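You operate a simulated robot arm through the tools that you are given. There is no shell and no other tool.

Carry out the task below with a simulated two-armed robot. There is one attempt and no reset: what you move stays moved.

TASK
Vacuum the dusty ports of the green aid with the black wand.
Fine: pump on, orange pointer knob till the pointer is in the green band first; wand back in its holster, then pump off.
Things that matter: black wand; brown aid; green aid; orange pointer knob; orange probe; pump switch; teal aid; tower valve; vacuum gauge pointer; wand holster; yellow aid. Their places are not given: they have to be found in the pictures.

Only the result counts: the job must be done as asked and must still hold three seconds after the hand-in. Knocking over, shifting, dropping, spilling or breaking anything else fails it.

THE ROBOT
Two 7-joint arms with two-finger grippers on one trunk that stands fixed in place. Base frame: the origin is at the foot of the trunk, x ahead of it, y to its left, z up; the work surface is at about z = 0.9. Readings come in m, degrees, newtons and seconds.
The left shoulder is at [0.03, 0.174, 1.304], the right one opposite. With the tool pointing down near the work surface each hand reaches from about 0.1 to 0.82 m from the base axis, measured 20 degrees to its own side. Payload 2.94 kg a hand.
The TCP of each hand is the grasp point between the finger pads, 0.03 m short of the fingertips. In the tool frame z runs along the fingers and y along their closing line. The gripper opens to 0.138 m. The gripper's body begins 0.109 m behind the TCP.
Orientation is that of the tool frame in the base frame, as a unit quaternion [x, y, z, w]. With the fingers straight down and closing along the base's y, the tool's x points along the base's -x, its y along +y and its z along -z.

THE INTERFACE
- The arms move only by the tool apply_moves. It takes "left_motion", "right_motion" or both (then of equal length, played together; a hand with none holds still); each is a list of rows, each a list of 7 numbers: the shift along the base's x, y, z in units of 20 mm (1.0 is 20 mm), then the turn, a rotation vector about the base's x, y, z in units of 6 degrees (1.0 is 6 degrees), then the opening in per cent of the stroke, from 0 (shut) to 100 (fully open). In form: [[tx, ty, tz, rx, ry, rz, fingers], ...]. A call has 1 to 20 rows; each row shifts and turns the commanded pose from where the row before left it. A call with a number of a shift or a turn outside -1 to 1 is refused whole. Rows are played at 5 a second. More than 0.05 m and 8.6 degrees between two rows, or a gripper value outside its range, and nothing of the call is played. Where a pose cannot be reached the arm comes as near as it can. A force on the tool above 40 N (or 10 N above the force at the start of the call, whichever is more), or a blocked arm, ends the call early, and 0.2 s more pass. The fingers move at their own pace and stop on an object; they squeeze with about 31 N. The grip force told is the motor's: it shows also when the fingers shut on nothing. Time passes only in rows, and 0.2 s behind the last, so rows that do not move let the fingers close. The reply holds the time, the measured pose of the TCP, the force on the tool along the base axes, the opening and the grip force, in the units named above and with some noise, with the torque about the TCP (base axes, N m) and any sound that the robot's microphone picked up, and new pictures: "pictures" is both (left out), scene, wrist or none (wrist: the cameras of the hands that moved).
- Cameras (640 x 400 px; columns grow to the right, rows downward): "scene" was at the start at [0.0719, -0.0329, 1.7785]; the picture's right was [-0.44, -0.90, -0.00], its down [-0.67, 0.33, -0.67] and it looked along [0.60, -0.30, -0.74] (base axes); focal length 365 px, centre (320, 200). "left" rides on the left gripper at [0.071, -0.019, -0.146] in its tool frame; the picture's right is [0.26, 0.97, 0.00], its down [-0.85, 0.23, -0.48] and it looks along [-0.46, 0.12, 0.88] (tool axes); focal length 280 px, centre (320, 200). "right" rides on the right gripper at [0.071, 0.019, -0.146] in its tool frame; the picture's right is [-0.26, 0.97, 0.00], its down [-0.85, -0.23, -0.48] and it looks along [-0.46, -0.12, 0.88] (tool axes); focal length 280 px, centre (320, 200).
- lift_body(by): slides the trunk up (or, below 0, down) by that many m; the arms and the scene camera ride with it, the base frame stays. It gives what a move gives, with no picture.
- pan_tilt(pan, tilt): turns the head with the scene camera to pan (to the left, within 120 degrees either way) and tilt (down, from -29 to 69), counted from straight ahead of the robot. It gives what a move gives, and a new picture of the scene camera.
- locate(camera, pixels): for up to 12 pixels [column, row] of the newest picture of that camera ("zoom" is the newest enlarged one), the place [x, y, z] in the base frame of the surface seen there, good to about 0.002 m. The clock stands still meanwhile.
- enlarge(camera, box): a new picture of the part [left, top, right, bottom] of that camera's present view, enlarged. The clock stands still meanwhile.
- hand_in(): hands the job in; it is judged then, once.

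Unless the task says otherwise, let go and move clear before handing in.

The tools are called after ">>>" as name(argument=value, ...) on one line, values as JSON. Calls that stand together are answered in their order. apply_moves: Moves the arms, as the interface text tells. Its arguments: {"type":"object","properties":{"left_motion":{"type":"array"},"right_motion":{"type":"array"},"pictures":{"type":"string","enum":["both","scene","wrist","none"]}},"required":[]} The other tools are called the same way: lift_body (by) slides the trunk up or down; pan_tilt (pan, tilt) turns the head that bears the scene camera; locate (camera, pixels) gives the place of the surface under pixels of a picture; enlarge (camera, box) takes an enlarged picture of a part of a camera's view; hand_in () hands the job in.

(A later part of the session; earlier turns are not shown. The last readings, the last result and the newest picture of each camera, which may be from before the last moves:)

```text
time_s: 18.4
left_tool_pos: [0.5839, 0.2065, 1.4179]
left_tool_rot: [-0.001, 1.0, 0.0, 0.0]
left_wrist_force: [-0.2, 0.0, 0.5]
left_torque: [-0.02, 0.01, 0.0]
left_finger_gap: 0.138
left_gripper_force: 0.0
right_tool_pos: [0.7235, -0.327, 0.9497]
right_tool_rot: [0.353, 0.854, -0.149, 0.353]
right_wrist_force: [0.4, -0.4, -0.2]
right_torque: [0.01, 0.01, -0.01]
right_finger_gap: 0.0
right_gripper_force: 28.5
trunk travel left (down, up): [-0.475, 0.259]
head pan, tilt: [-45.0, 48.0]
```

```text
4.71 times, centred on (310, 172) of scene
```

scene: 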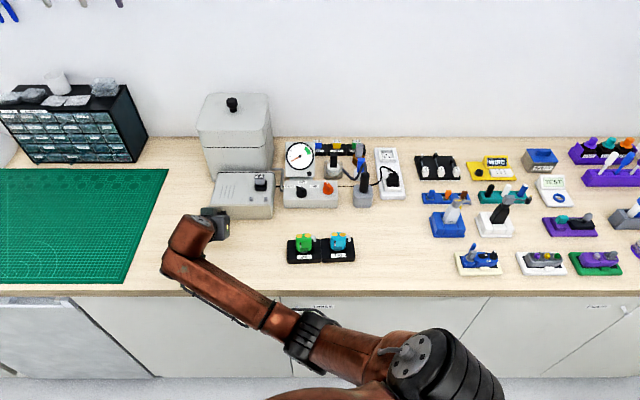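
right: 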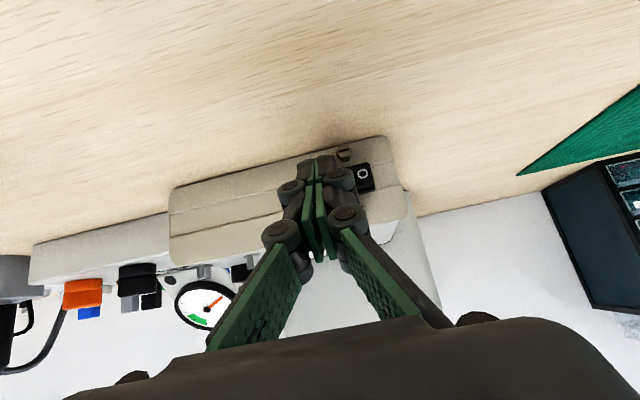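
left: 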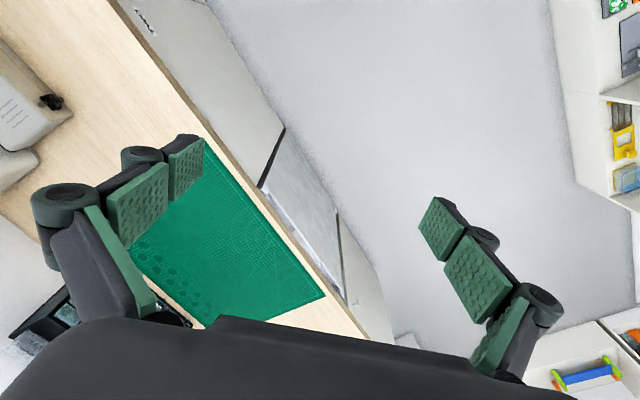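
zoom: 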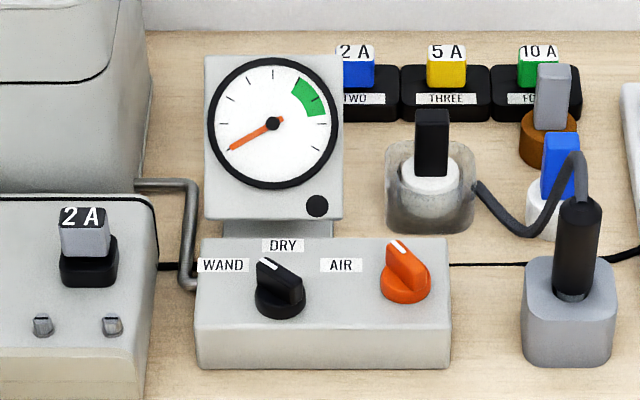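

There's no contact yet because the force is near zero and the O half is unchanged. I'll keep pushing in 2 mm steps.

>>> apply_moves(right_motion=[[0.0704, -0.0711, 0, 0, 0, 0, 0], [0.0704, -0.0711, 0, 0, 0, 0, 0], [0.0704, -0.0711, 0, 0, 0, 0, 0], [0.0704, -0.0711, 0, 0, 0, 0, 0], [0, 0, 0, 0, 0, 0, 0]])

>>> enlarge(camera="right", box=[240, 110, 400, 230])

>>> enlarge(camera="left", box=[0, 60, 96, 120])

```text
time_s: 19.6
left_tool_pos: [0.5833, 0.2073, 1.4182]
left_tool_rot: [-0.001, 1.0, 0.0, 0.001]
left_wrist_force: [0.0, 0.1, 0.1]
left_torque: [0.0, 0.01, 0.01]
left_finger_gap: 0.1378
left_gripper_force: 0.2
right_tool_pos: [0.7281, -0.3303, 0.9513]
right_tool_rot: [0.353, 0.854, -0.148, 0.353]
right_wrist_force: [-14.2, 9.7, 0.3]
right_torque: [0.11, 0.16, 0.06]
right_finger_gap: 0.0
right_gripper_force: 28.8
trunk travel left (down, up): [-0.475, 0.259]
head pan, tilt: [-45.0, 48.0]
```

scene: 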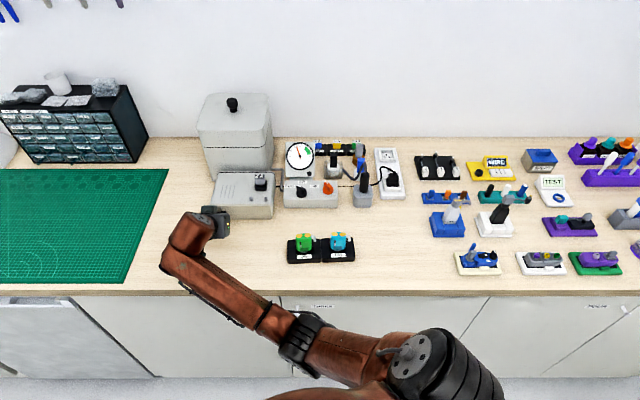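
right: 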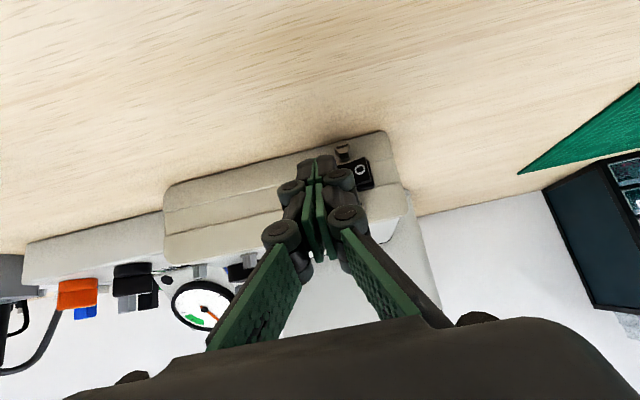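

```text
3.33 times, centred on (320, 170) of right
```

zoom: 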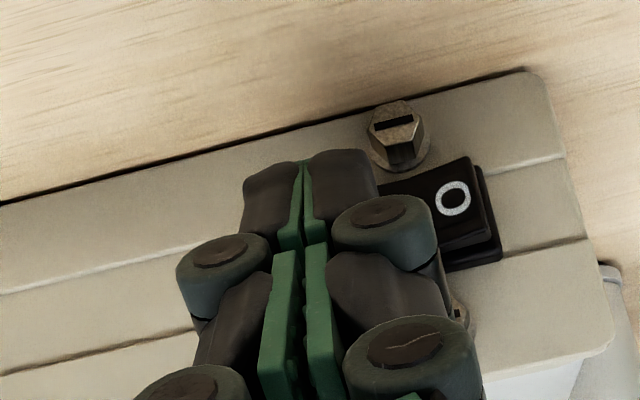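

```text
6.67 times, centred on (48, 90) of left
```

zoom: 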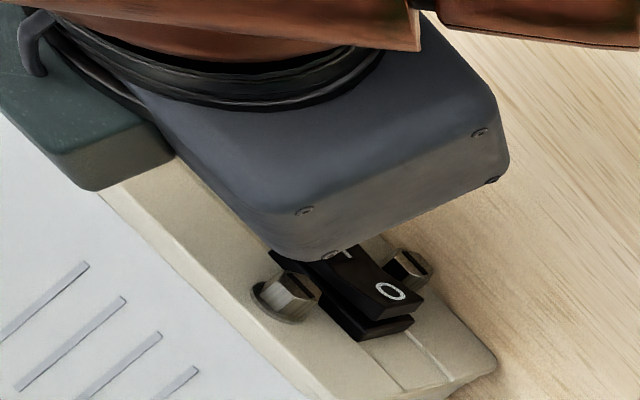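

The force reached 17 N and the O half has come out, so the rocker has tipped. I'll back off and check the switch and gauge.

>>> apply_moves(right_motion=[[-0.35, 0.356, 0, 0, 0, 0, 0], [-0.35, 0.356, 0, 0, 0, 0, 0], [-0.35, 0.356, 0.3, 0, 0, 0, 0], [-0.35, 0.356, 0.5, 0, 0, 0, 0], [-0.35, 0.356, 0.5, 0, 0, 0, 0]])

>>> enlarge(camera="right", box=[240, 110, 400, 230])

>>> enlarge(camera="left", box=[0, 60, 96, 120])

>>> enlarge(camera="scene", box=[270, 130, 350, 215])

```text
time_s: 20.9
left_tool_pos: [0.5847, 0.2057, 1.4175]
left_tool_rot: [-0.001, 1.0, 0.001, 0.0]
left_wrist_force: [-0.2, -0.3, -0.3]
left_torque: [0.02, -0.02, -0.01]
left_finger_gap: 0.138
left_gripper_force: 0.1
right_tool_pos: [0.6941, -0.2963, 0.9755]
right_tool_rot: [0.353, 0.854, -0.148, 0.353]
right_wrist_force: [0.6, -0.4, -0.3]
right_torque: [-0.03, 0.01, -0.02]
right_finger_gap: 0.0
right_gripper_force: 27.9
trunk travel left (down, up): [-0.475, 0.259]
head pan, tilt: [-45.0, 48.0]
```

scene: 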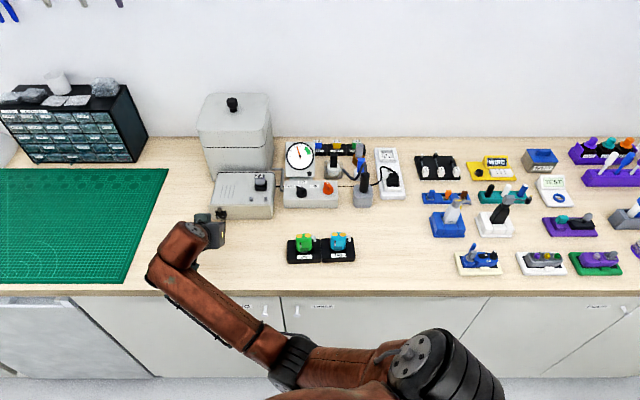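
right: 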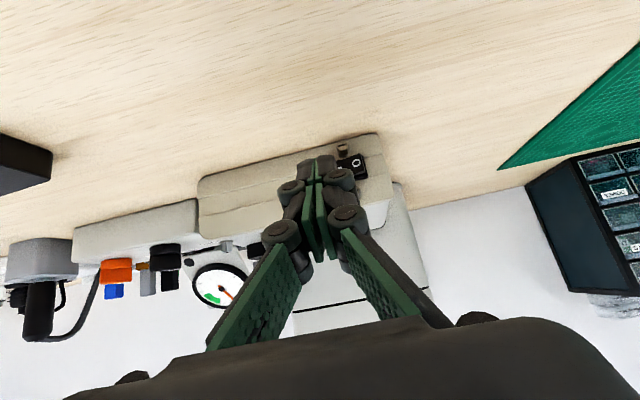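

```text
3.33 times, centred on (320, 170) of right
```

zoom: 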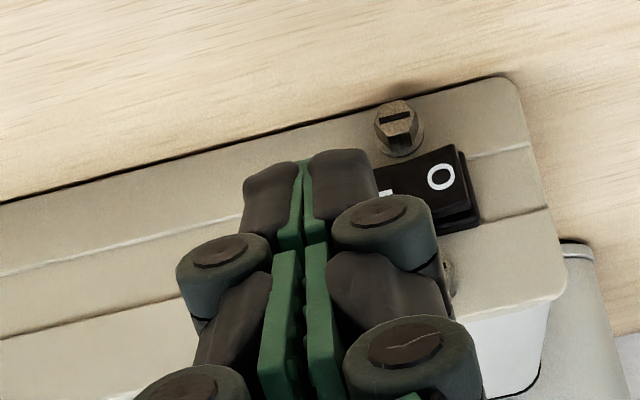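

```text
6.67 times, centred on (48, 90) of left
```

zoom: 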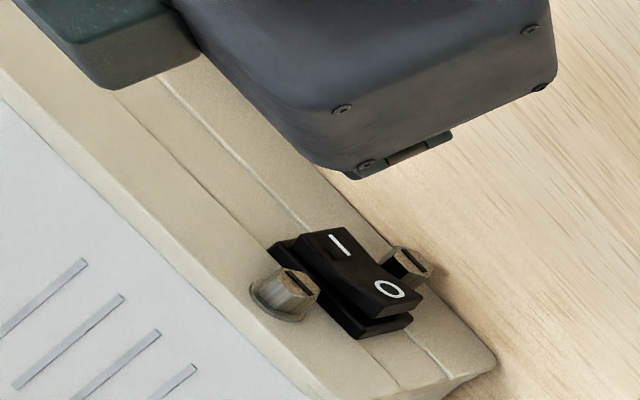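

```text
4.71 times, centred on (310, 172) of scene
```

zoom: 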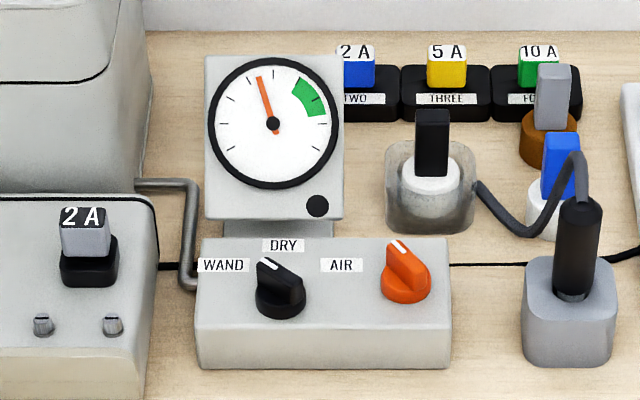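

The pump is on: the I half is pressed in and the gauge pointer has swung up to about 11:30, short of the green band. Next I'll raise the hand, remove the tilt and go above the orange knob with the fingers part open.

>>> apply_moves(right_motion=[[-0.5, 0.5, 1, 0, 0, 0, 0], [-0.5, 0.5, 1, 0, 0, 0, 0], [-0.5, 0.5, 1, 0, 0, 0, 0], [-0.5, 0.5, 1, 0, 0, 0, 0], [-0.5, 0.5, 1, 0, 0, 0, 0], [-0.5, 0.5, 1, 0, 0, 0, 0], [0, 0, 0.5, 0.667, 0.66, 0, 36], [0, 0, 0.5, 0.667, 0.66, 0, 36], [0, 0, 0.5, 0.667, 0.66, 0, 36], [0, 0, 0.5, 0.667, 0.66, 0, 36], [0, 0, 0.5, 0.667, 0.66, 0, 36], [0, 0, 0.5, 0.667, 0.66, 0, 36], [0, 0, 0.5, 0.667, 0.66, 0, 36], [0, 0, 0.5, 0.667, 0.66, 0, 36]], pictures="none")

>>> apply_moves(right_motion=[[-0.13, -0.975, 0, 0, 0, 0.85, 36], [-0.13, -0.975, 0, 0, 0, 0.85, 36], [-0.13, -0.975, 0, 0, 0, 0.85, 36], [-0.13, -0.975, 0, 0, 0, 0.85, 36], [-0.13, -0.975, 0, 0, 0, 0.85, 36], [-0.13, -0.975, 0, 0, 0, 0.85, 36], [-0.13, -0.975, -0.2, 0, 0, 0, 36], [-0.13, -0.975, -0.2, 0, 0, 0, 36], [-0.13, -0.975, -0.2, 0, 0, 0, 36], [-0.13, -0.975, -0.2, 0, 0, 0, 36], [-0.13, -0.975, -0.2, 0, 0, 0, 36], [-0.13, -0.975, -0.2, 0, 0, 0, 36], [-0.13, -0.975, -0.2, 0, 0, 0, 36], [-0.13, -0.975, -0.2, 0, 0, 0, 36], [-0.13, -0.975, -0.2, 0, 0, 0, 36], [-0.13, -0.975, -0.2, 0, 0, 0, 36], [-0.13, -0.975, -0.2, 0, 0, 0, 36], [-0.13, -0.975, -0.2, 0, 0, 0, 36], [-0.13, -0.975, -0.2, 0, 0, 0, 36], [-0.13, -0.975, -0.2, 0, 0, 0, 36]])

>>> enlarge(camera="right", box=[240, 130, 400, 250])

>>> enlarge(camera="scene", box=[270, 130, 350, 215])

```text
time_s: 23.9
left_tool_pos: [0.5839, 0.2059, 1.4188]
left_tool_rot: [-0.001, 1.0, 0.0, -0.001]
left_wrist_force: [0.0, -0.4, 0.3]
left_torque: [0.02, 0.03, 0.0]
left_finger_gap: 0.1378
left_gripper_force: 0.1
right_tool_pos: [0.6336, -0.2362, 1.1762]
right_tool_rot: [0.382, 0.924, 0.0, -0.001]
right_wrist_force: [0.4, -0.2, 0.1]
right_torque: [-0.01, 0.03, 0.02]
right_finger_gap: 0.0498
right_gripper_force: 0.1
trunk travel left (down, up): [-0.475, 0.259]
head pan, tilt: [-45.0, 48.0]
```

```text
time_s: 28.1
left_tool_pos: [0.585, 0.2059, 1.419]
left_tool_rot: [-0.001, 1.0, 0.0, 0.0]
left_wrist_force: [-0.4, -0.4, -0.5]
left_torque: [0.01, 0.0, 0.01]
left_finger_gap: 0.1381
left_gripper_force: 0.1
right_tool_pos: [0.583, -0.6275, 1.1185]
right_tool_rot: [0.125, 0.992, 0.001, 0.0]
right_wrist_force: [0.0, 0.1, 0.7]
right_torque: [0.0, 0.01, -0.02]
right_finger_gap: 0.0496
right_gripper_force: 0.2
trunk travel left (down, up): [-0.475, 0.259]
head pan, tilt: [-45.0, 48.0]
```

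scene: 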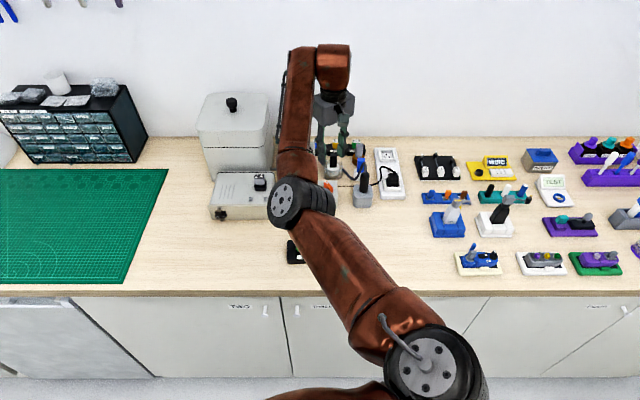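
right: 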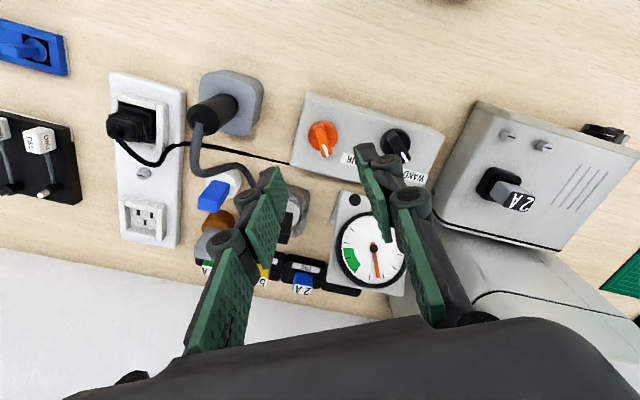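

```text
3.33 times, centred on (320, 190) of right
```

zoom: 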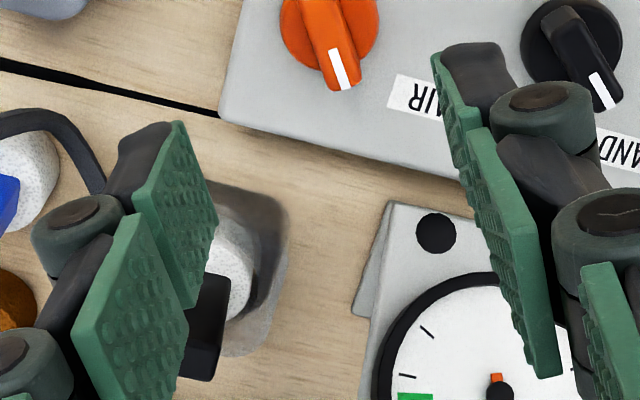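

```text
4.71 times, centred on (310, 172) of scene
```

zoom: 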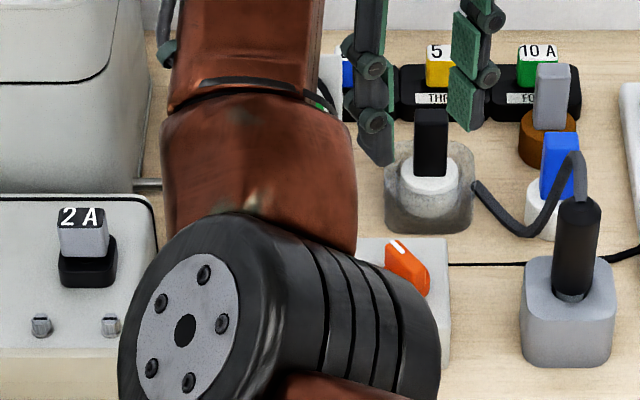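

The wrist camera shows the orange knob at (322,138) and the gauge clearly. I'll locate the points on the knob.

>>> enlarge(camera="right", box=[290, 110, 354, 166])

>>> locate(camera="right", pixels=[[322, 138], [326, 153], [319, 128], [310, 137], [336, 134], [324, 122], [395, 140], [403, 157], [301, 98], [440, 134], [296, 158]])

```text
7.14 times, centred on (322, 138) of right
```

zoom: 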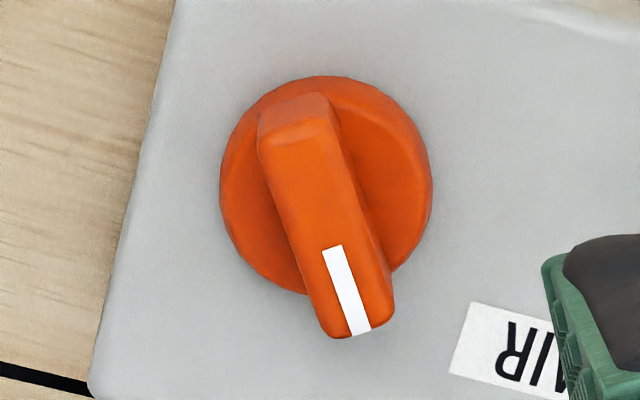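

```text
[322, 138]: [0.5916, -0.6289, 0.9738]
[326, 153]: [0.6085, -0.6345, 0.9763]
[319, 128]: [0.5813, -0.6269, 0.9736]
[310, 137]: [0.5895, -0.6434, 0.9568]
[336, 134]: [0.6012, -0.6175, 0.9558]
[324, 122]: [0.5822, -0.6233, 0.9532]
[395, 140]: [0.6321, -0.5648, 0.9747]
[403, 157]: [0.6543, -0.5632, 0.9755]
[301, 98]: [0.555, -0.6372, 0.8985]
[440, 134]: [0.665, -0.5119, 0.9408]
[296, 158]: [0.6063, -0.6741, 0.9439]
```

>>> locate(camera="zoom", pixels=[[228, 190], [426, 185], [345, 82], [285, 285], [300, 125], [320, 190], [345, 260], [355, 320], [280, 180], [350, 160], [325, 310], [385, 290]])

```text
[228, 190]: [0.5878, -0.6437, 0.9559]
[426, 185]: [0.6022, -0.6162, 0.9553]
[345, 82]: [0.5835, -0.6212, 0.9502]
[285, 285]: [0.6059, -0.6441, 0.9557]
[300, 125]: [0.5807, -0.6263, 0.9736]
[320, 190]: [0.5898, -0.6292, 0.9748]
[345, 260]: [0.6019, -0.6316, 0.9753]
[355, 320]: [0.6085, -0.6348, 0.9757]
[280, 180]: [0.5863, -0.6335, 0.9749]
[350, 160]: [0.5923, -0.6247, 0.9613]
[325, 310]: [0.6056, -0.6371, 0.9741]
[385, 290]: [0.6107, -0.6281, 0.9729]
```

The knob centre is at (0.595,-0.631), and its ridge points at -17° with its top at z 0.975. Before going down I'll check how close the hose and trap are.

>>> locate(camera="right", pixels=[[198, 130], [198, 150], [210, 167], [230, 170], [248, 175], [258, 188], [295, 205], [280, 225], [205, 105], [230, 105], [235, 85]])

>>> enlarge(camera="right", box=[160, 60, 320, 260])

```text
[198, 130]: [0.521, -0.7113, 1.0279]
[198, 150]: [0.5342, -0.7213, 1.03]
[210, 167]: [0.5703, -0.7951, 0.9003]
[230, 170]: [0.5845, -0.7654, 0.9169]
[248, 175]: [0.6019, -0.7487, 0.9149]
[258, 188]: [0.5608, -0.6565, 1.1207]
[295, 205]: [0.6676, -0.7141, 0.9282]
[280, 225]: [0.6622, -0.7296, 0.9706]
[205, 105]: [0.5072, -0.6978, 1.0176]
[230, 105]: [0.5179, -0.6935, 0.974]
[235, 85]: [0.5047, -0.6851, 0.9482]
```

```text
2.00 times, centred on (240, 160) of right
```

zoom: 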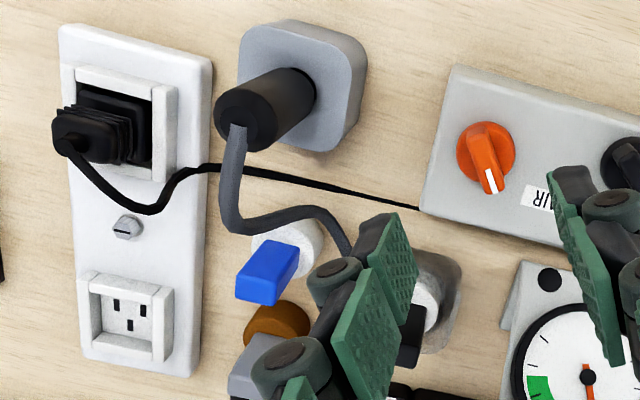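

The hose stays clear at y ≤ -0.71, so I'll descend over the knob with the fingers straddling its ridge.

>>> apply_moves(right_motion=[[0.148, -0.044, -0.8, 0, 0, -0.11, 26], [0.148, -0.044, -0.9, 0, 0, -0.11, 26], [0.148, -0.044, -0.9, 0, 0, -0.11, 26], [0.148, -0.044, -0.9, 0, 0, -0.1, 26], [0, 0, -0.9, 0, 0, 0, 26], [0, 0, -0.8, 0, 0, 0, 26], [0, 0, -0.5, 0, 0, 0, 26], [0, 0, 0, 0, 0, 0, 26]])

>>> enlarge(camera="right", box=[220, 130, 420, 280])

```text
time_s: 29.9
left_tool_pos: [0.5841, 0.2075, 1.4183]
left_tool_rot: [-0.001, 1.0, 0.0, 0.0]
left_wrist_force: [-0.2, -0.9, 0.5]
left_torque: [0.03, 0.01, 0.0]
left_finger_gap: 0.138
left_gripper_force: 0.0
right_tool_pos: [0.5936, -0.6313, 1.005]
right_tool_rot: [0.148, 0.989, 0.001, 0.001]
right_wrist_force: [-1.3, 0.7, 0.0]
right_torque: [0.01, 0.03, 0.0]
right_finger_gap: 0.0358
right_gripper_force: 0.0
trunk travel left (down, up): [-0.475, 0.259]
head pan, tilt: [-45.0, 48.0]
```

scene: 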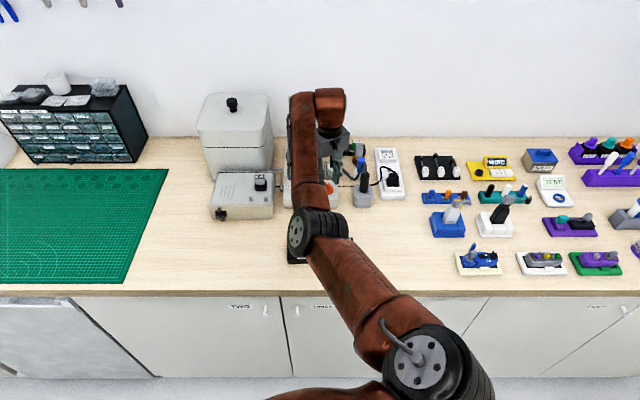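
right: 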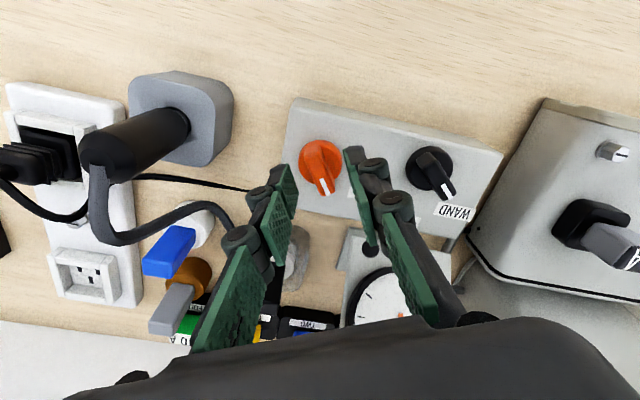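

```text
2.67 times, centred on (320, 205) of right
```

zoom: 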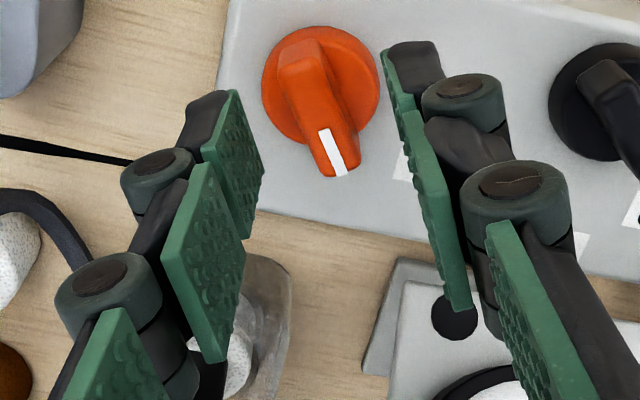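

The ridge sits between the fingertips, so I'll go down the last 15 mm and close gently.

>>> apply_moves(right_motion=[[0.05, 0, -0.4, 0, 0, 0, 26], [0, 0, -0.4, 0, 0, 0, 26], [0, 0, 0, 0, 0, 0, 0], [0, 0, 0, 0, 0, 0, 0], [0, 0, 0, 0, 0, 0, 0]], pictures="wrist")

>>> enlarge(camera="right", box=[220, 130, 420, 280])

>>> enlarge(camera="right", box=[330, 220, 458, 340])

```text
time_s: 31.1
left_tool_pos: [0.5856, 0.206, 1.4177]
left_tool_rot: [0.0, 1.0, 0.0, 0.0]
left_wrist_force: [0.2, -0.1, -0.2]
left_torque: [0.02, 0.0, 0.04]
left_finger_gap: 0.1382
left_gripper_force: 0.1
right_tool_pos: [0.5932, -0.6304, 0.991]
right_tool_rot: [0.148, 0.989, -0.001, 0.0]
right_wrist_force: [-2.6, -3.0, -2.0]
right_torque: [-0.13, -0.14, -0.03]
right_finger_gap: 0.0115
right_gripper_force: 38.5
trunk travel left (down, up): [-0.475, 0.259]
head pan, tilt: [-45.0, 48.0]
```

right: 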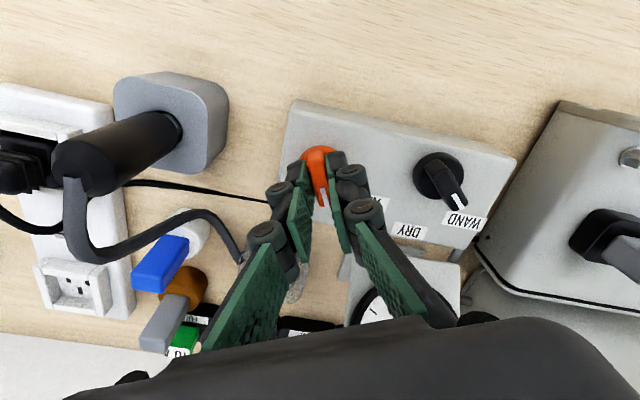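

```text
2.67 times, centred on (320, 205) of right
```

zoom: 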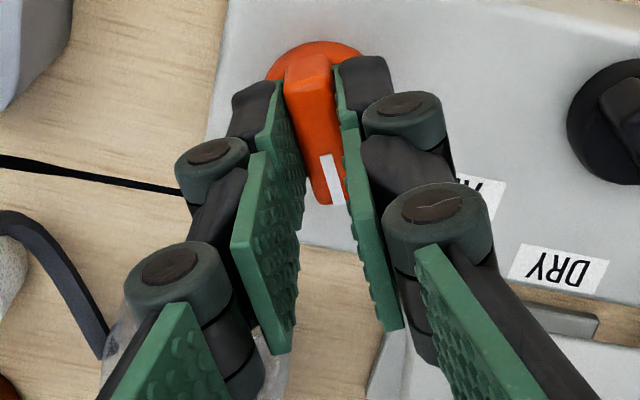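

```text
3.33 times, centred on (394, 280) of right
```

zoom: 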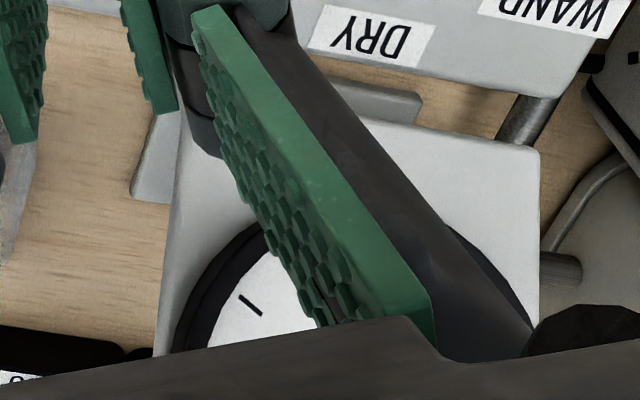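

The knob is gripped (gap 11.5 mm), but neither camera now sees the gauge. I'll swing the left hand's camera round to watch it, keeping that hand high.

>>> apply_moves(left_motion=[[-0.12, -0.7, 0, 0, 0, -0.95, 100], [-0.12, -0.7, 0, 0, 0, -0.95, 100], [-0.12, -0.7, 0, 0, 0, -0.95, 100], [-0.12, -0.7, 0, 0, 0, -0.95, 100], [-0.12, -0.7, 0, 0, 0, -0.95, 100], [-0.12, -0.7, 0, 0, 0, -0.95, 100], [-0.12, -0.7, 0, 0, 0, -0.95, 100], [-0.12, -0.7, 0, 0, 0, -0.95, 100], [-0.12, -0.7, 0, 0, 0, -0.95, 100], [-0.12, -0.7, 0, 0, 0, -0.95, 100], [0, 0, 0, 0, 0, -0.95, 100], [0, 0, 0, 0, 0, -0.95, 100], [0, 0, 0, 0, 0, -0.95, 100], [0, 0, 0, 0, 0, -0.95, 100]])

```text
time_s: 34.0
left_tool_pos: [0.5607, 0.0646, 1.4187]
left_tool_rot: [0.642, 0.767, 0.0, 0.0]
left_wrist_force: [0.6, 1.0, 0.4]
left_torque: [-0.01, -0.05, 0.01]
left_finger_gap: 0.1379
left_gripper_force: 0.1
right_tool_pos: [0.5936, -0.6323, 0.9896]
right_tool_rot: [0.148, 0.989, 0.0, 0.0]
right_wrist_force: [-5.6, -4.1, -2.0]
right_torque: [-0.04, 0.29, 0.02]
right_finger_gap: 0.0115
right_gripper_force: 39.2
trunk travel left (down, up): [-0.475, 0.259]
head pan, tilt: [-45.0, 48.0]
```

scene: 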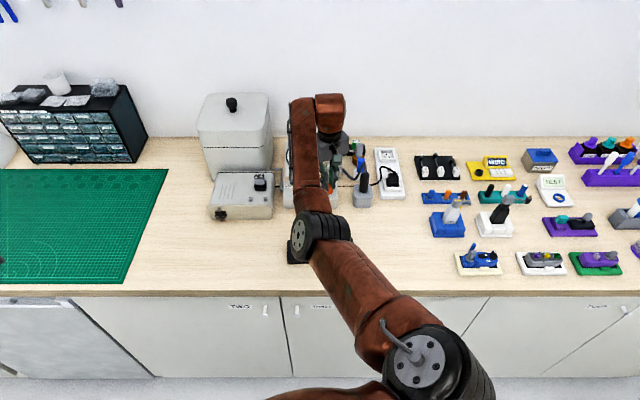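
left: 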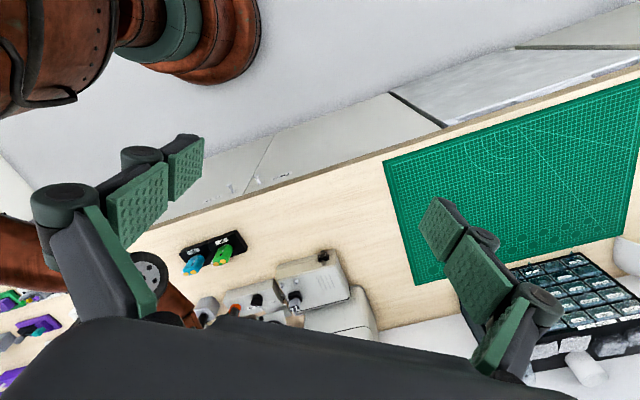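

The control box shows at (265,300) in the left view, but the gripper hides the gauge. I'll tilt the left hand up by 24° to bring it into view.

>>> apply_moves(left_motion=[[0, 0, 0, -0.728, -0.336, 0, 100], [0, 0, 0, -0.728, -0.336, 0, 100], [0, 0, 0, -0.728, -0.336, 0, 100], [0, 0, 0, -0.728, -0.336, 0, 100], [0, 0, 0, -0.728, -0.336, 0, 100]], pictures="wrist")

```text
time_s: 35.2
left_tool_pos: [0.5609, 0.0651, 1.4181]
left_tool_rot: [0.627, 0.751, -0.091, 0.188]
left_wrist_force: [-0.6, -0.1, -0.5]
left_torque: [0.0, -0.01, 0.01]
left_finger_gap: 0.1379
left_gripper_force: 0.0
right_tool_pos: [0.5946, -0.6315, 0.9888]
right_tool_rot: [0.149, 0.989, -0.001, -0.001]
right_wrist_force: [-6.7, -1.9, -2.9]
right_torque: [-0.22, -0.07, -0.02]
right_finger_gap: 0.0117
right_gripper_force: 38.7
trunk travel left (down, up): [-0.475, 0.259]
head pan, tilt: [-45.0, 48.0]
```

left: 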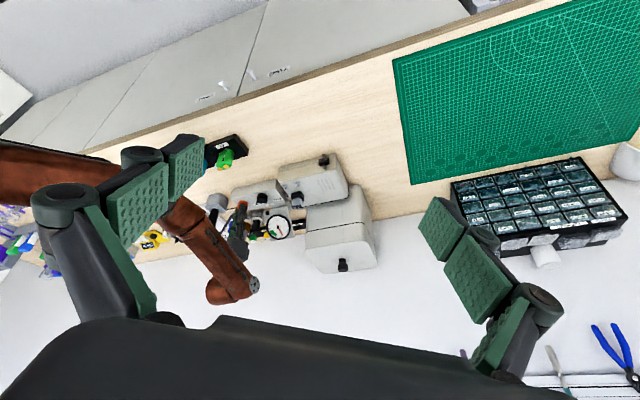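

The gauge now shows at (278,227) in the left view. I'll zoom in for a baseline reading.

>>> enlarge(camera="left", box=[246, 205, 310, 250])

```text
8.89 times, centred on (278, 228) of left
```

zoom: 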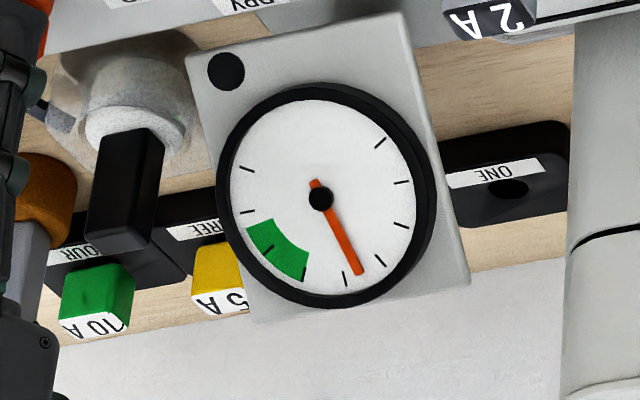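

The pointer is just short of the green band on the low side. I'll turn the knob 12° clockwise and watch it.

>>> apply_moves(right_motion=[[0, 0, 0, 0, 0, -0.5, 0], [0, 0, 0, 0, 0, -0.5, 0], [0, 0, 0, 0, 0, -0.5, 0], [0, 0, 0, 0, 0, -0.5, 0], [0, 0, 0, 0, 0, 0, 0], [0, 0, 0, 0, 0, 0, 0], [0, 0, 0, 0, 0, 0, 0]], pictures="wrist")

>>> enlarge(camera="left", box=[246, 205, 310, 250])

```text
time_s: 36.9
left_tool_pos: [0.5598, 0.0669, 1.4182]
left_tool_rot: [0.627, 0.751, -0.089, 0.188]
left_wrist_force: [0.0, 0.2, 0.1]
left_torque: [-0.01, -0.01, -0.03]
left_finger_gap: 0.1379
left_gripper_force: 0.1
right_tool_pos: [0.5944, -0.6304, 0.99]
right_tool_rot: [0.251, 0.968, 0.0, 0.0]
right_wrist_force: [-4.4, 0.1, -0.7]
right_torque: [0.12, 0.27, 0.0]
right_finger_gap: 0.0117
right_gripper_force: 38.6
trunk travel left (down, up): [-0.475, 0.259]
head pan, tilt: [-45.0, 48.0]
```

right: 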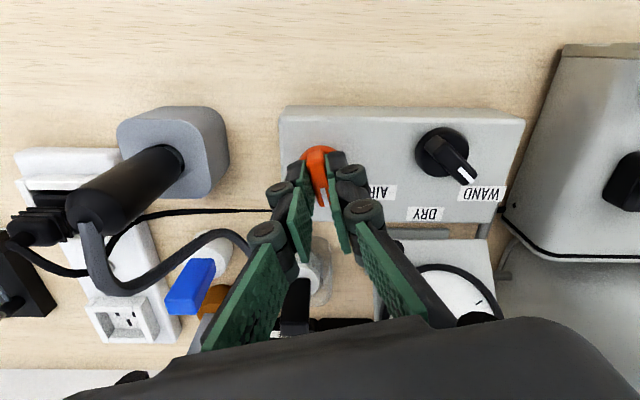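

```text
8.89 times, centred on (278, 228) of left
```

zoom: 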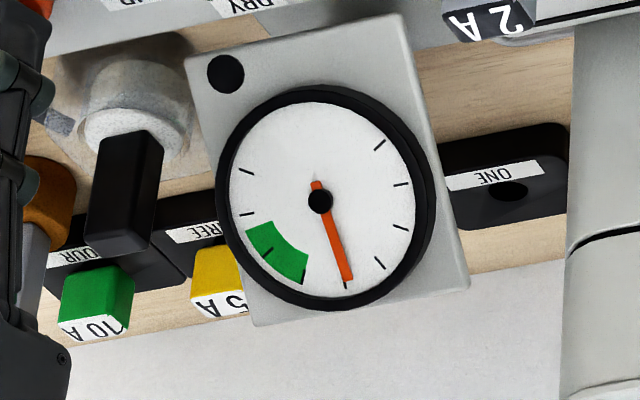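

Clockwise moves it the right way, about 8° of pointer for 12° of knob. I'll turn another 36°.

>>> apply_moves(right_motion=[[0, 0, 0, 0, 0, -0.6, 0], [0, 0, 0, 0, 0, -0.6, 0], [0, 0, 0, 0, 0, -0.6, 0], [0, 0, 0, 0, 0, -0.6, 0], [0, 0, 0, 0, 0, -0.6, 0], [0, 0, 0, 0, 0, -0.6, 0], [0, 0, 0, 0, 0, -0.6, 0], [0, 0, 0, 0, 0, -0.6, 0], [0, 0, 0, 0, 0, -0.6, 0], [0, 0, 0, 0, 0, -0.6, 0], [0, 0, 0, 0, 0, 0, 0], [0, 0, 0, 0, 0, 0, 0], [0, 0, 0, 0, 0, 0, 0]])

>>> enlarge(camera="left", box=[246, 205, 310, 250])

```text
time_s: 39.6
left_tool_pos: [0.5621, 0.0665, 1.418]
left_tool_rot: [0.627, 0.75, -0.09, 0.189]
left_wrist_force: [0.1, -0.3, 0.3]
left_torque: [-0.01, -0.01, -0.02]
left_finger_gap: 0.1381
left_gripper_force: 0.1
right_tool_pos: [0.5955, -0.6289, 0.9902]
right_tool_rot: [0.537, 0.844, 0.0, 0.0]
right_wrist_force: [2.8, 7.7, -2.4]
right_torque: [0.46, 0.02, 0.01]
right_finger_gap: 0.0116
right_gripper_force: 39.2
trunk travel left (down, up): [-0.475, 0.259]
head pan, tilt: [-45.0, 48.0]
```

scene: 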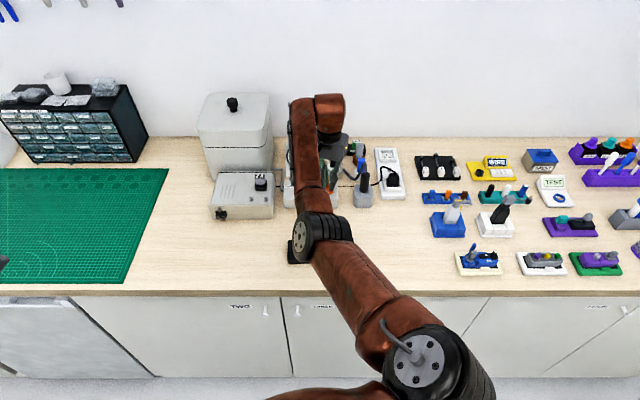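
right: 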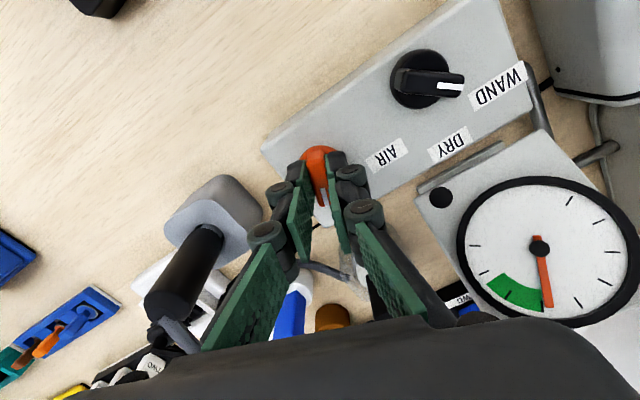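

```text
8.89 times, centred on (278, 228) of left
```

zoom: 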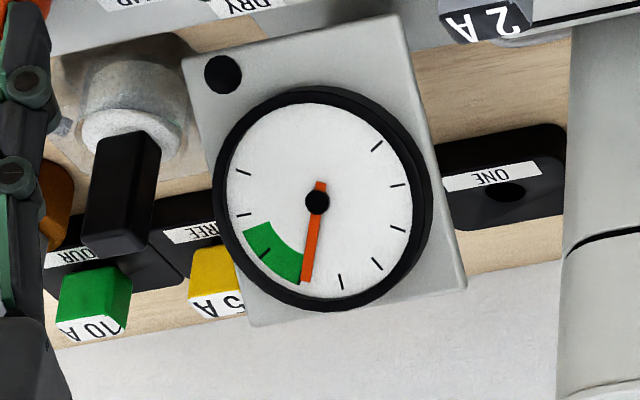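

The pointer is at the edge of the green band, so I'll turn another 36° to bring it near the middle.

>>> apply_moves(right_motion=[[0, -0.02, 0, 0, 0, -0.6, 0], [0, -0.02, 0, 0, 0, -0.6, 0], [0, 0, 0, 0, 0, -0.6, 0], [0, 0, 0, 0, 0, -0.6, 0], [0, 0, 0, 0, 0, -0.6, 0], [0, 0, 0, 0, 0, -0.6, 0], [0, 0, 0, 0, 0, -0.6, 0], [0, 0, 0, 0, 0, -0.6, 0], [0, 0, 0, 0, 0, -0.6, 0], [0, 0, 0, 0, 0, -0.6, 0], [0, 0, 0, 0, 0, 0, 0], [0, 0, 0, 0, 0, 0, 0], [0, 0, 0, 0, 0, 0, 0]])

>>> enlarge(camera="left", box=[246, 205, 310, 250])

```text
time_s: 42.5
left_tool_pos: [0.5637, 0.0681, 1.4172]
left_tool_rot: [0.626, 0.751, -0.09, 0.188]
left_wrist_force: [0.7, -0.5, 0.1]
left_torque: [0.0, 0.01, 0.0]
left_finger_gap: 0.1378
left_gripper_force: 0.0
right_tool_pos: [0.5964, -0.6306, 0.9897]
right_tool_rot: [0.771, 0.636, 0.001, 0.0]
right_wrist_force: [16.6, 14.0, -0.8]
right_torque: [0.25, -0.42, 0.04]
right_finger_gap: 0.0117
right_gripper_force: 38.5
trunk travel left (down, up): [-0.475, 0.259]
head pan, tilt: [-45.0, 48.0]
```

scene: 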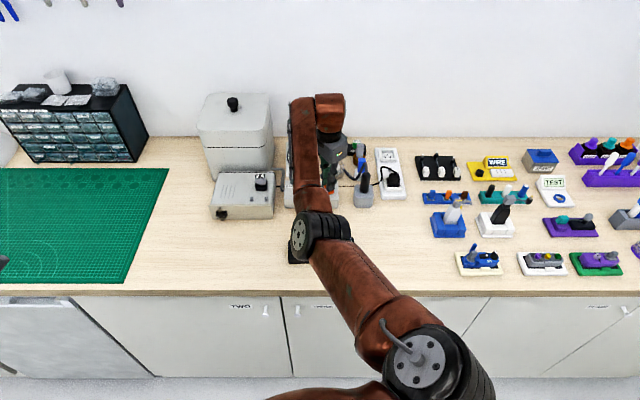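
right: 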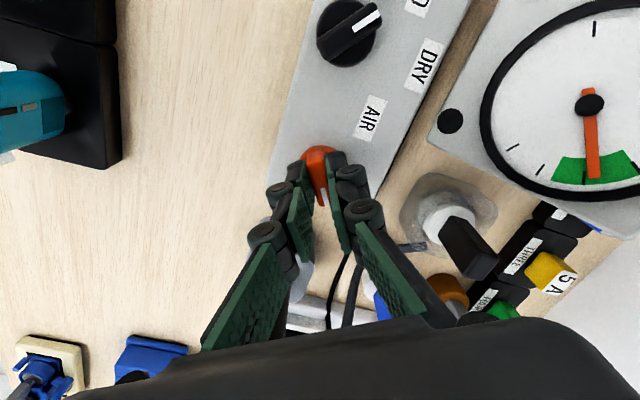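

```text
8.89 times, centred on (278, 228) of left
```

zoom: 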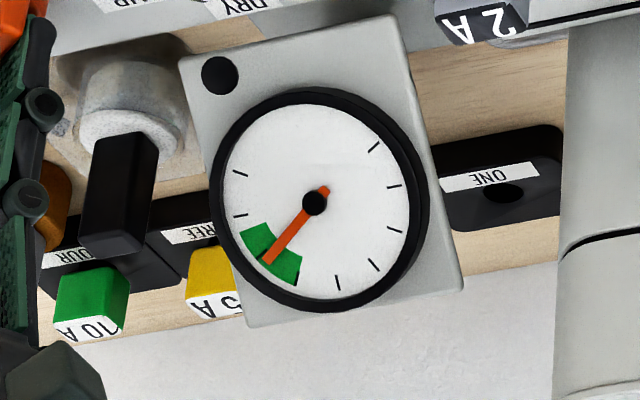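

The pointer is in the middle of the green band. I'll ease the side load by 2 mm, open the fingers and lift off.

>>> apply_moves(right_motion=[[0.08, 0.07, 0, 0, 0, 0, 0], [0, 0, 0, 0, 0, 0, 0], [0, 0, 0, 0, 0, 0, 26], [0, 0, 0, 0, 0, 0, 26], [0, 0, 0, 0, 0, 0, 26], [0, 0, 0.5, 0, 0, 0, 26], [0, 0, 1, 0, 0, 0, 26], [0, 0, 1, 0, 0, 0, 26], [0, 0, 1, 0, 0, 0, 26], [0, 0, 1, 0, 0, 0, 26], [0, 0, 1, 0, 0, 0, 26]])

>>> enlarge(camera="left", box=[246, 205, 310, 250])

```text
time_s: 44.9
left_tool_pos: [0.5603, 0.068, 1.4178]
left_tool_rot: [0.627, 0.751, -0.09, 0.187]
left_wrist_force: [-0.3, -0.3, 0.5]
left_torque: [-0.04, 0.01, 0.0]
left_finger_gap: 0.1377
left_gripper_force: 0.0
right_tool_pos: [0.5965, -0.6299, 1.1019]
right_tool_rot: [0.771, 0.636, 0.0, 0.0]
right_wrist_force: [0.5, -0.3, 0.1]
right_torque: [0.01, -0.02, 0.0]
right_finger_gap: 0.0359
right_gripper_force: 0.0
trunk travel left (down, up): [-0.475, 0.259]
head pan, tilt: [-45.0, 48.0]
```

scene: 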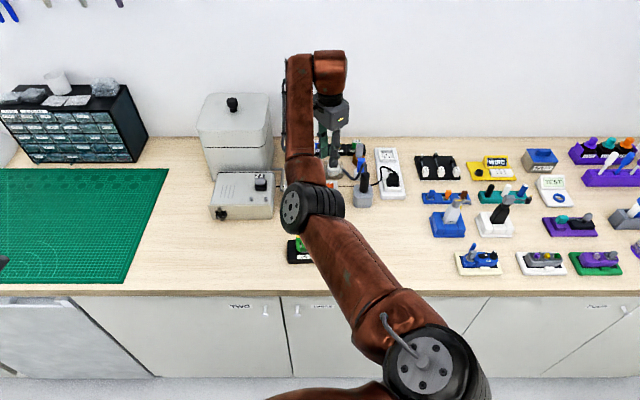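
right: 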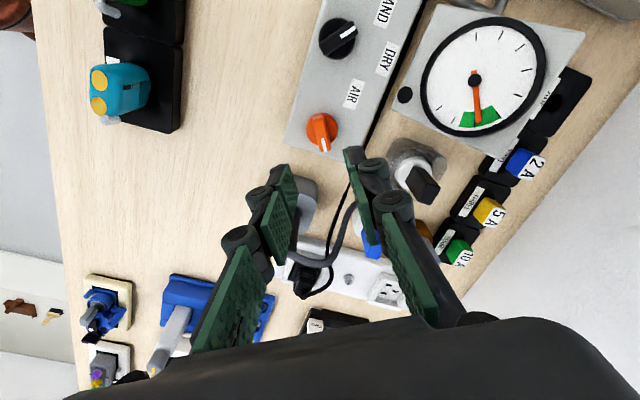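

```text
8.89 times, centred on (278, 228) of left
```

zoom: 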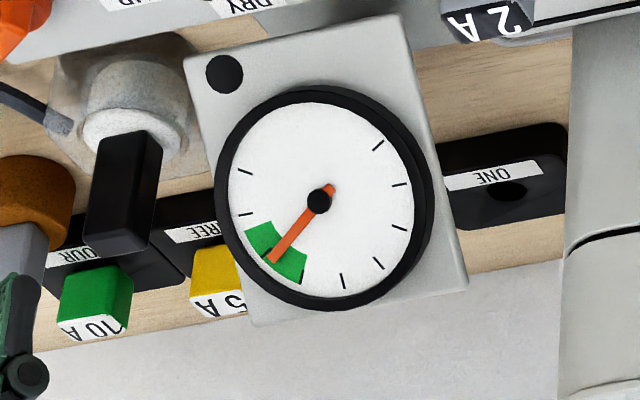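

With the fingers off the knob, the pointer still reads mid-green. Next I'll turn the hand back to yaw -37° and take it above the wand for a closer look.

>>> apply_moves(right_motion=[[-0.35, -0.26, 0.2, 0, 0, 0.89, 50], [-0.35, -0.26, 0.2, 0, 0, 0.89, 50], [-0.35, -0.26, 0.2, 0, 0, 0.89, 50], [-0.35, -0.26, 0.2, 0, 0, 0.89, 50], [-0.35, -0.26, 0.2, 0, 0, 0.89, 50], [-0.35, -0.26, 0.2, 0, 0, 0.89, 50], [-0.35, -0.26, 0.2, 0, 0, 0.89, 50], [-0.35, -0.26, 0.2, 0, 0, 0.89, 50], [-0.35, -0.26, 0.2, 0, 0, 0.89, 50], [-0.35, -0.26, 0.2, 0, 0, 0.89, 50], [-0.35, -0.26, 0.2, 0, 0, 0.89, 50], [-0.35, -0.26, 0.2, 0, 0, 0.89, 50]])

>>> enlarge(camera="right", box=[240, 80, 400, 220])

>>> enlarge(camera="scene", box=[320, 135, 400, 215])

```text
time_s: 47.5
left_tool_pos: [0.5604, 0.0646, 1.4181]
left_tool_rot: [0.627, 0.751, -0.089, 0.188]
left_wrist_force: [-0.4, 0.5, -0.4]
left_torque: [0.02, 0.01, -0.01]
left_finger_gap: 0.1377
left_gripper_force: 0.1
right_tool_pos: [0.5111, -0.6922, 1.148]
right_tool_rot: [0.317, 0.949, 0.0, 0.0]
right_wrist_force: [-0.1, -0.2, 0.4]
right_torque: [0.01, -0.03, -0.03]
right_finger_gap: 0.0693
right_gripper_force: 0.1
trunk travel left (down, up): [-0.475, 0.259]
head pan, tilt: [-45.0, 48.0]
```

scene: 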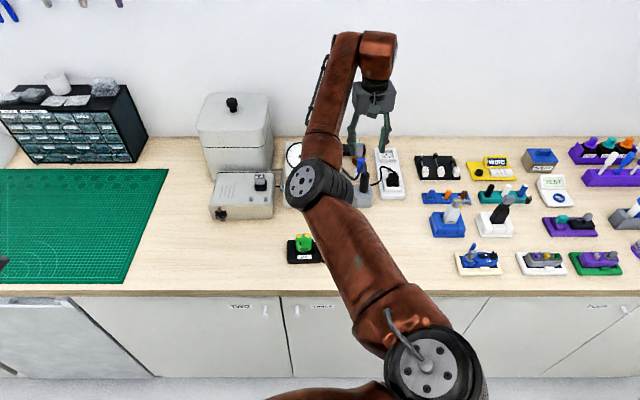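
right: 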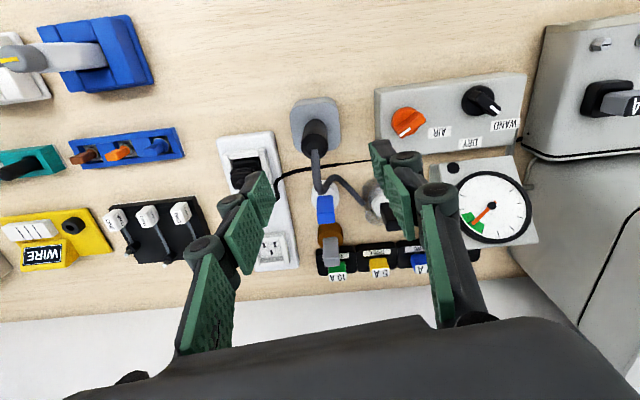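

```text
2.86 times, centred on (320, 150) of right
```

zoom: 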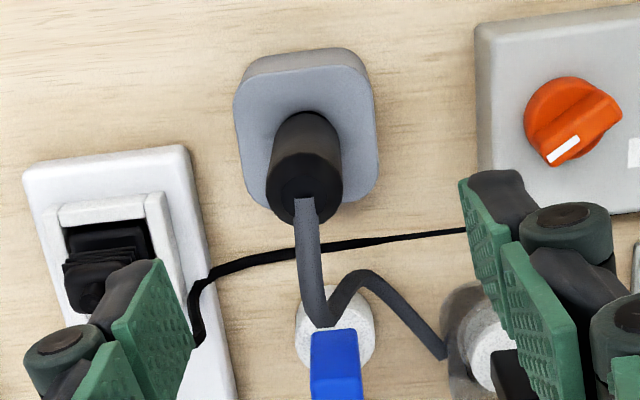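

```text
5.00 times, centred on (360, 175) of scene
```

zoom: 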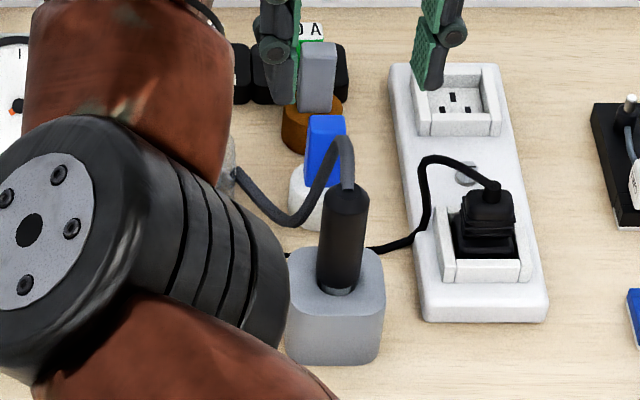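

>>> locate(camera="right", pixels=[[314, 146], [305, 150], [323, 147], [315, 132], [315, 126], [303, 136], [327, 135], [308, 110], [318, 170], [314, 158], [328, 180], [298, 120]])

>>> locate(camera="zoom", pixels=[[345, 192], [330, 192], [360, 192], [342, 240], [340, 288], [300, 250], [378, 250], [345, 145], [322, 180], [300, 215]])

```text
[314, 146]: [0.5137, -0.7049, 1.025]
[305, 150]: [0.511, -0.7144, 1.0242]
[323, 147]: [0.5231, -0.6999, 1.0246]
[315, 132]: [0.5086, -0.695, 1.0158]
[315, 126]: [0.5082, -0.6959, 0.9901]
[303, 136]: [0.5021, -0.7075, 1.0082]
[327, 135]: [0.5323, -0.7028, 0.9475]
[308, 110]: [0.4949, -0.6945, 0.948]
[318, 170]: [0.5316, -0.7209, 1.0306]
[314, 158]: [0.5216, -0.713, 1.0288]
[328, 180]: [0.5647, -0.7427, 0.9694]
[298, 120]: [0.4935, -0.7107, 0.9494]
```

```text
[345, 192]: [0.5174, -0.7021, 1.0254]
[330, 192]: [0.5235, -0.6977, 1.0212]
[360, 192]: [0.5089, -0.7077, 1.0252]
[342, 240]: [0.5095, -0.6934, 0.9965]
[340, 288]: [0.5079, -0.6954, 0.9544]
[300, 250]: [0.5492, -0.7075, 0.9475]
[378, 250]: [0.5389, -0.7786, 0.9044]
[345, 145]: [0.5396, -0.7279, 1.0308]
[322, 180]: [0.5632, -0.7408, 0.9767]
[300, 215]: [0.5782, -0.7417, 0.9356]
```

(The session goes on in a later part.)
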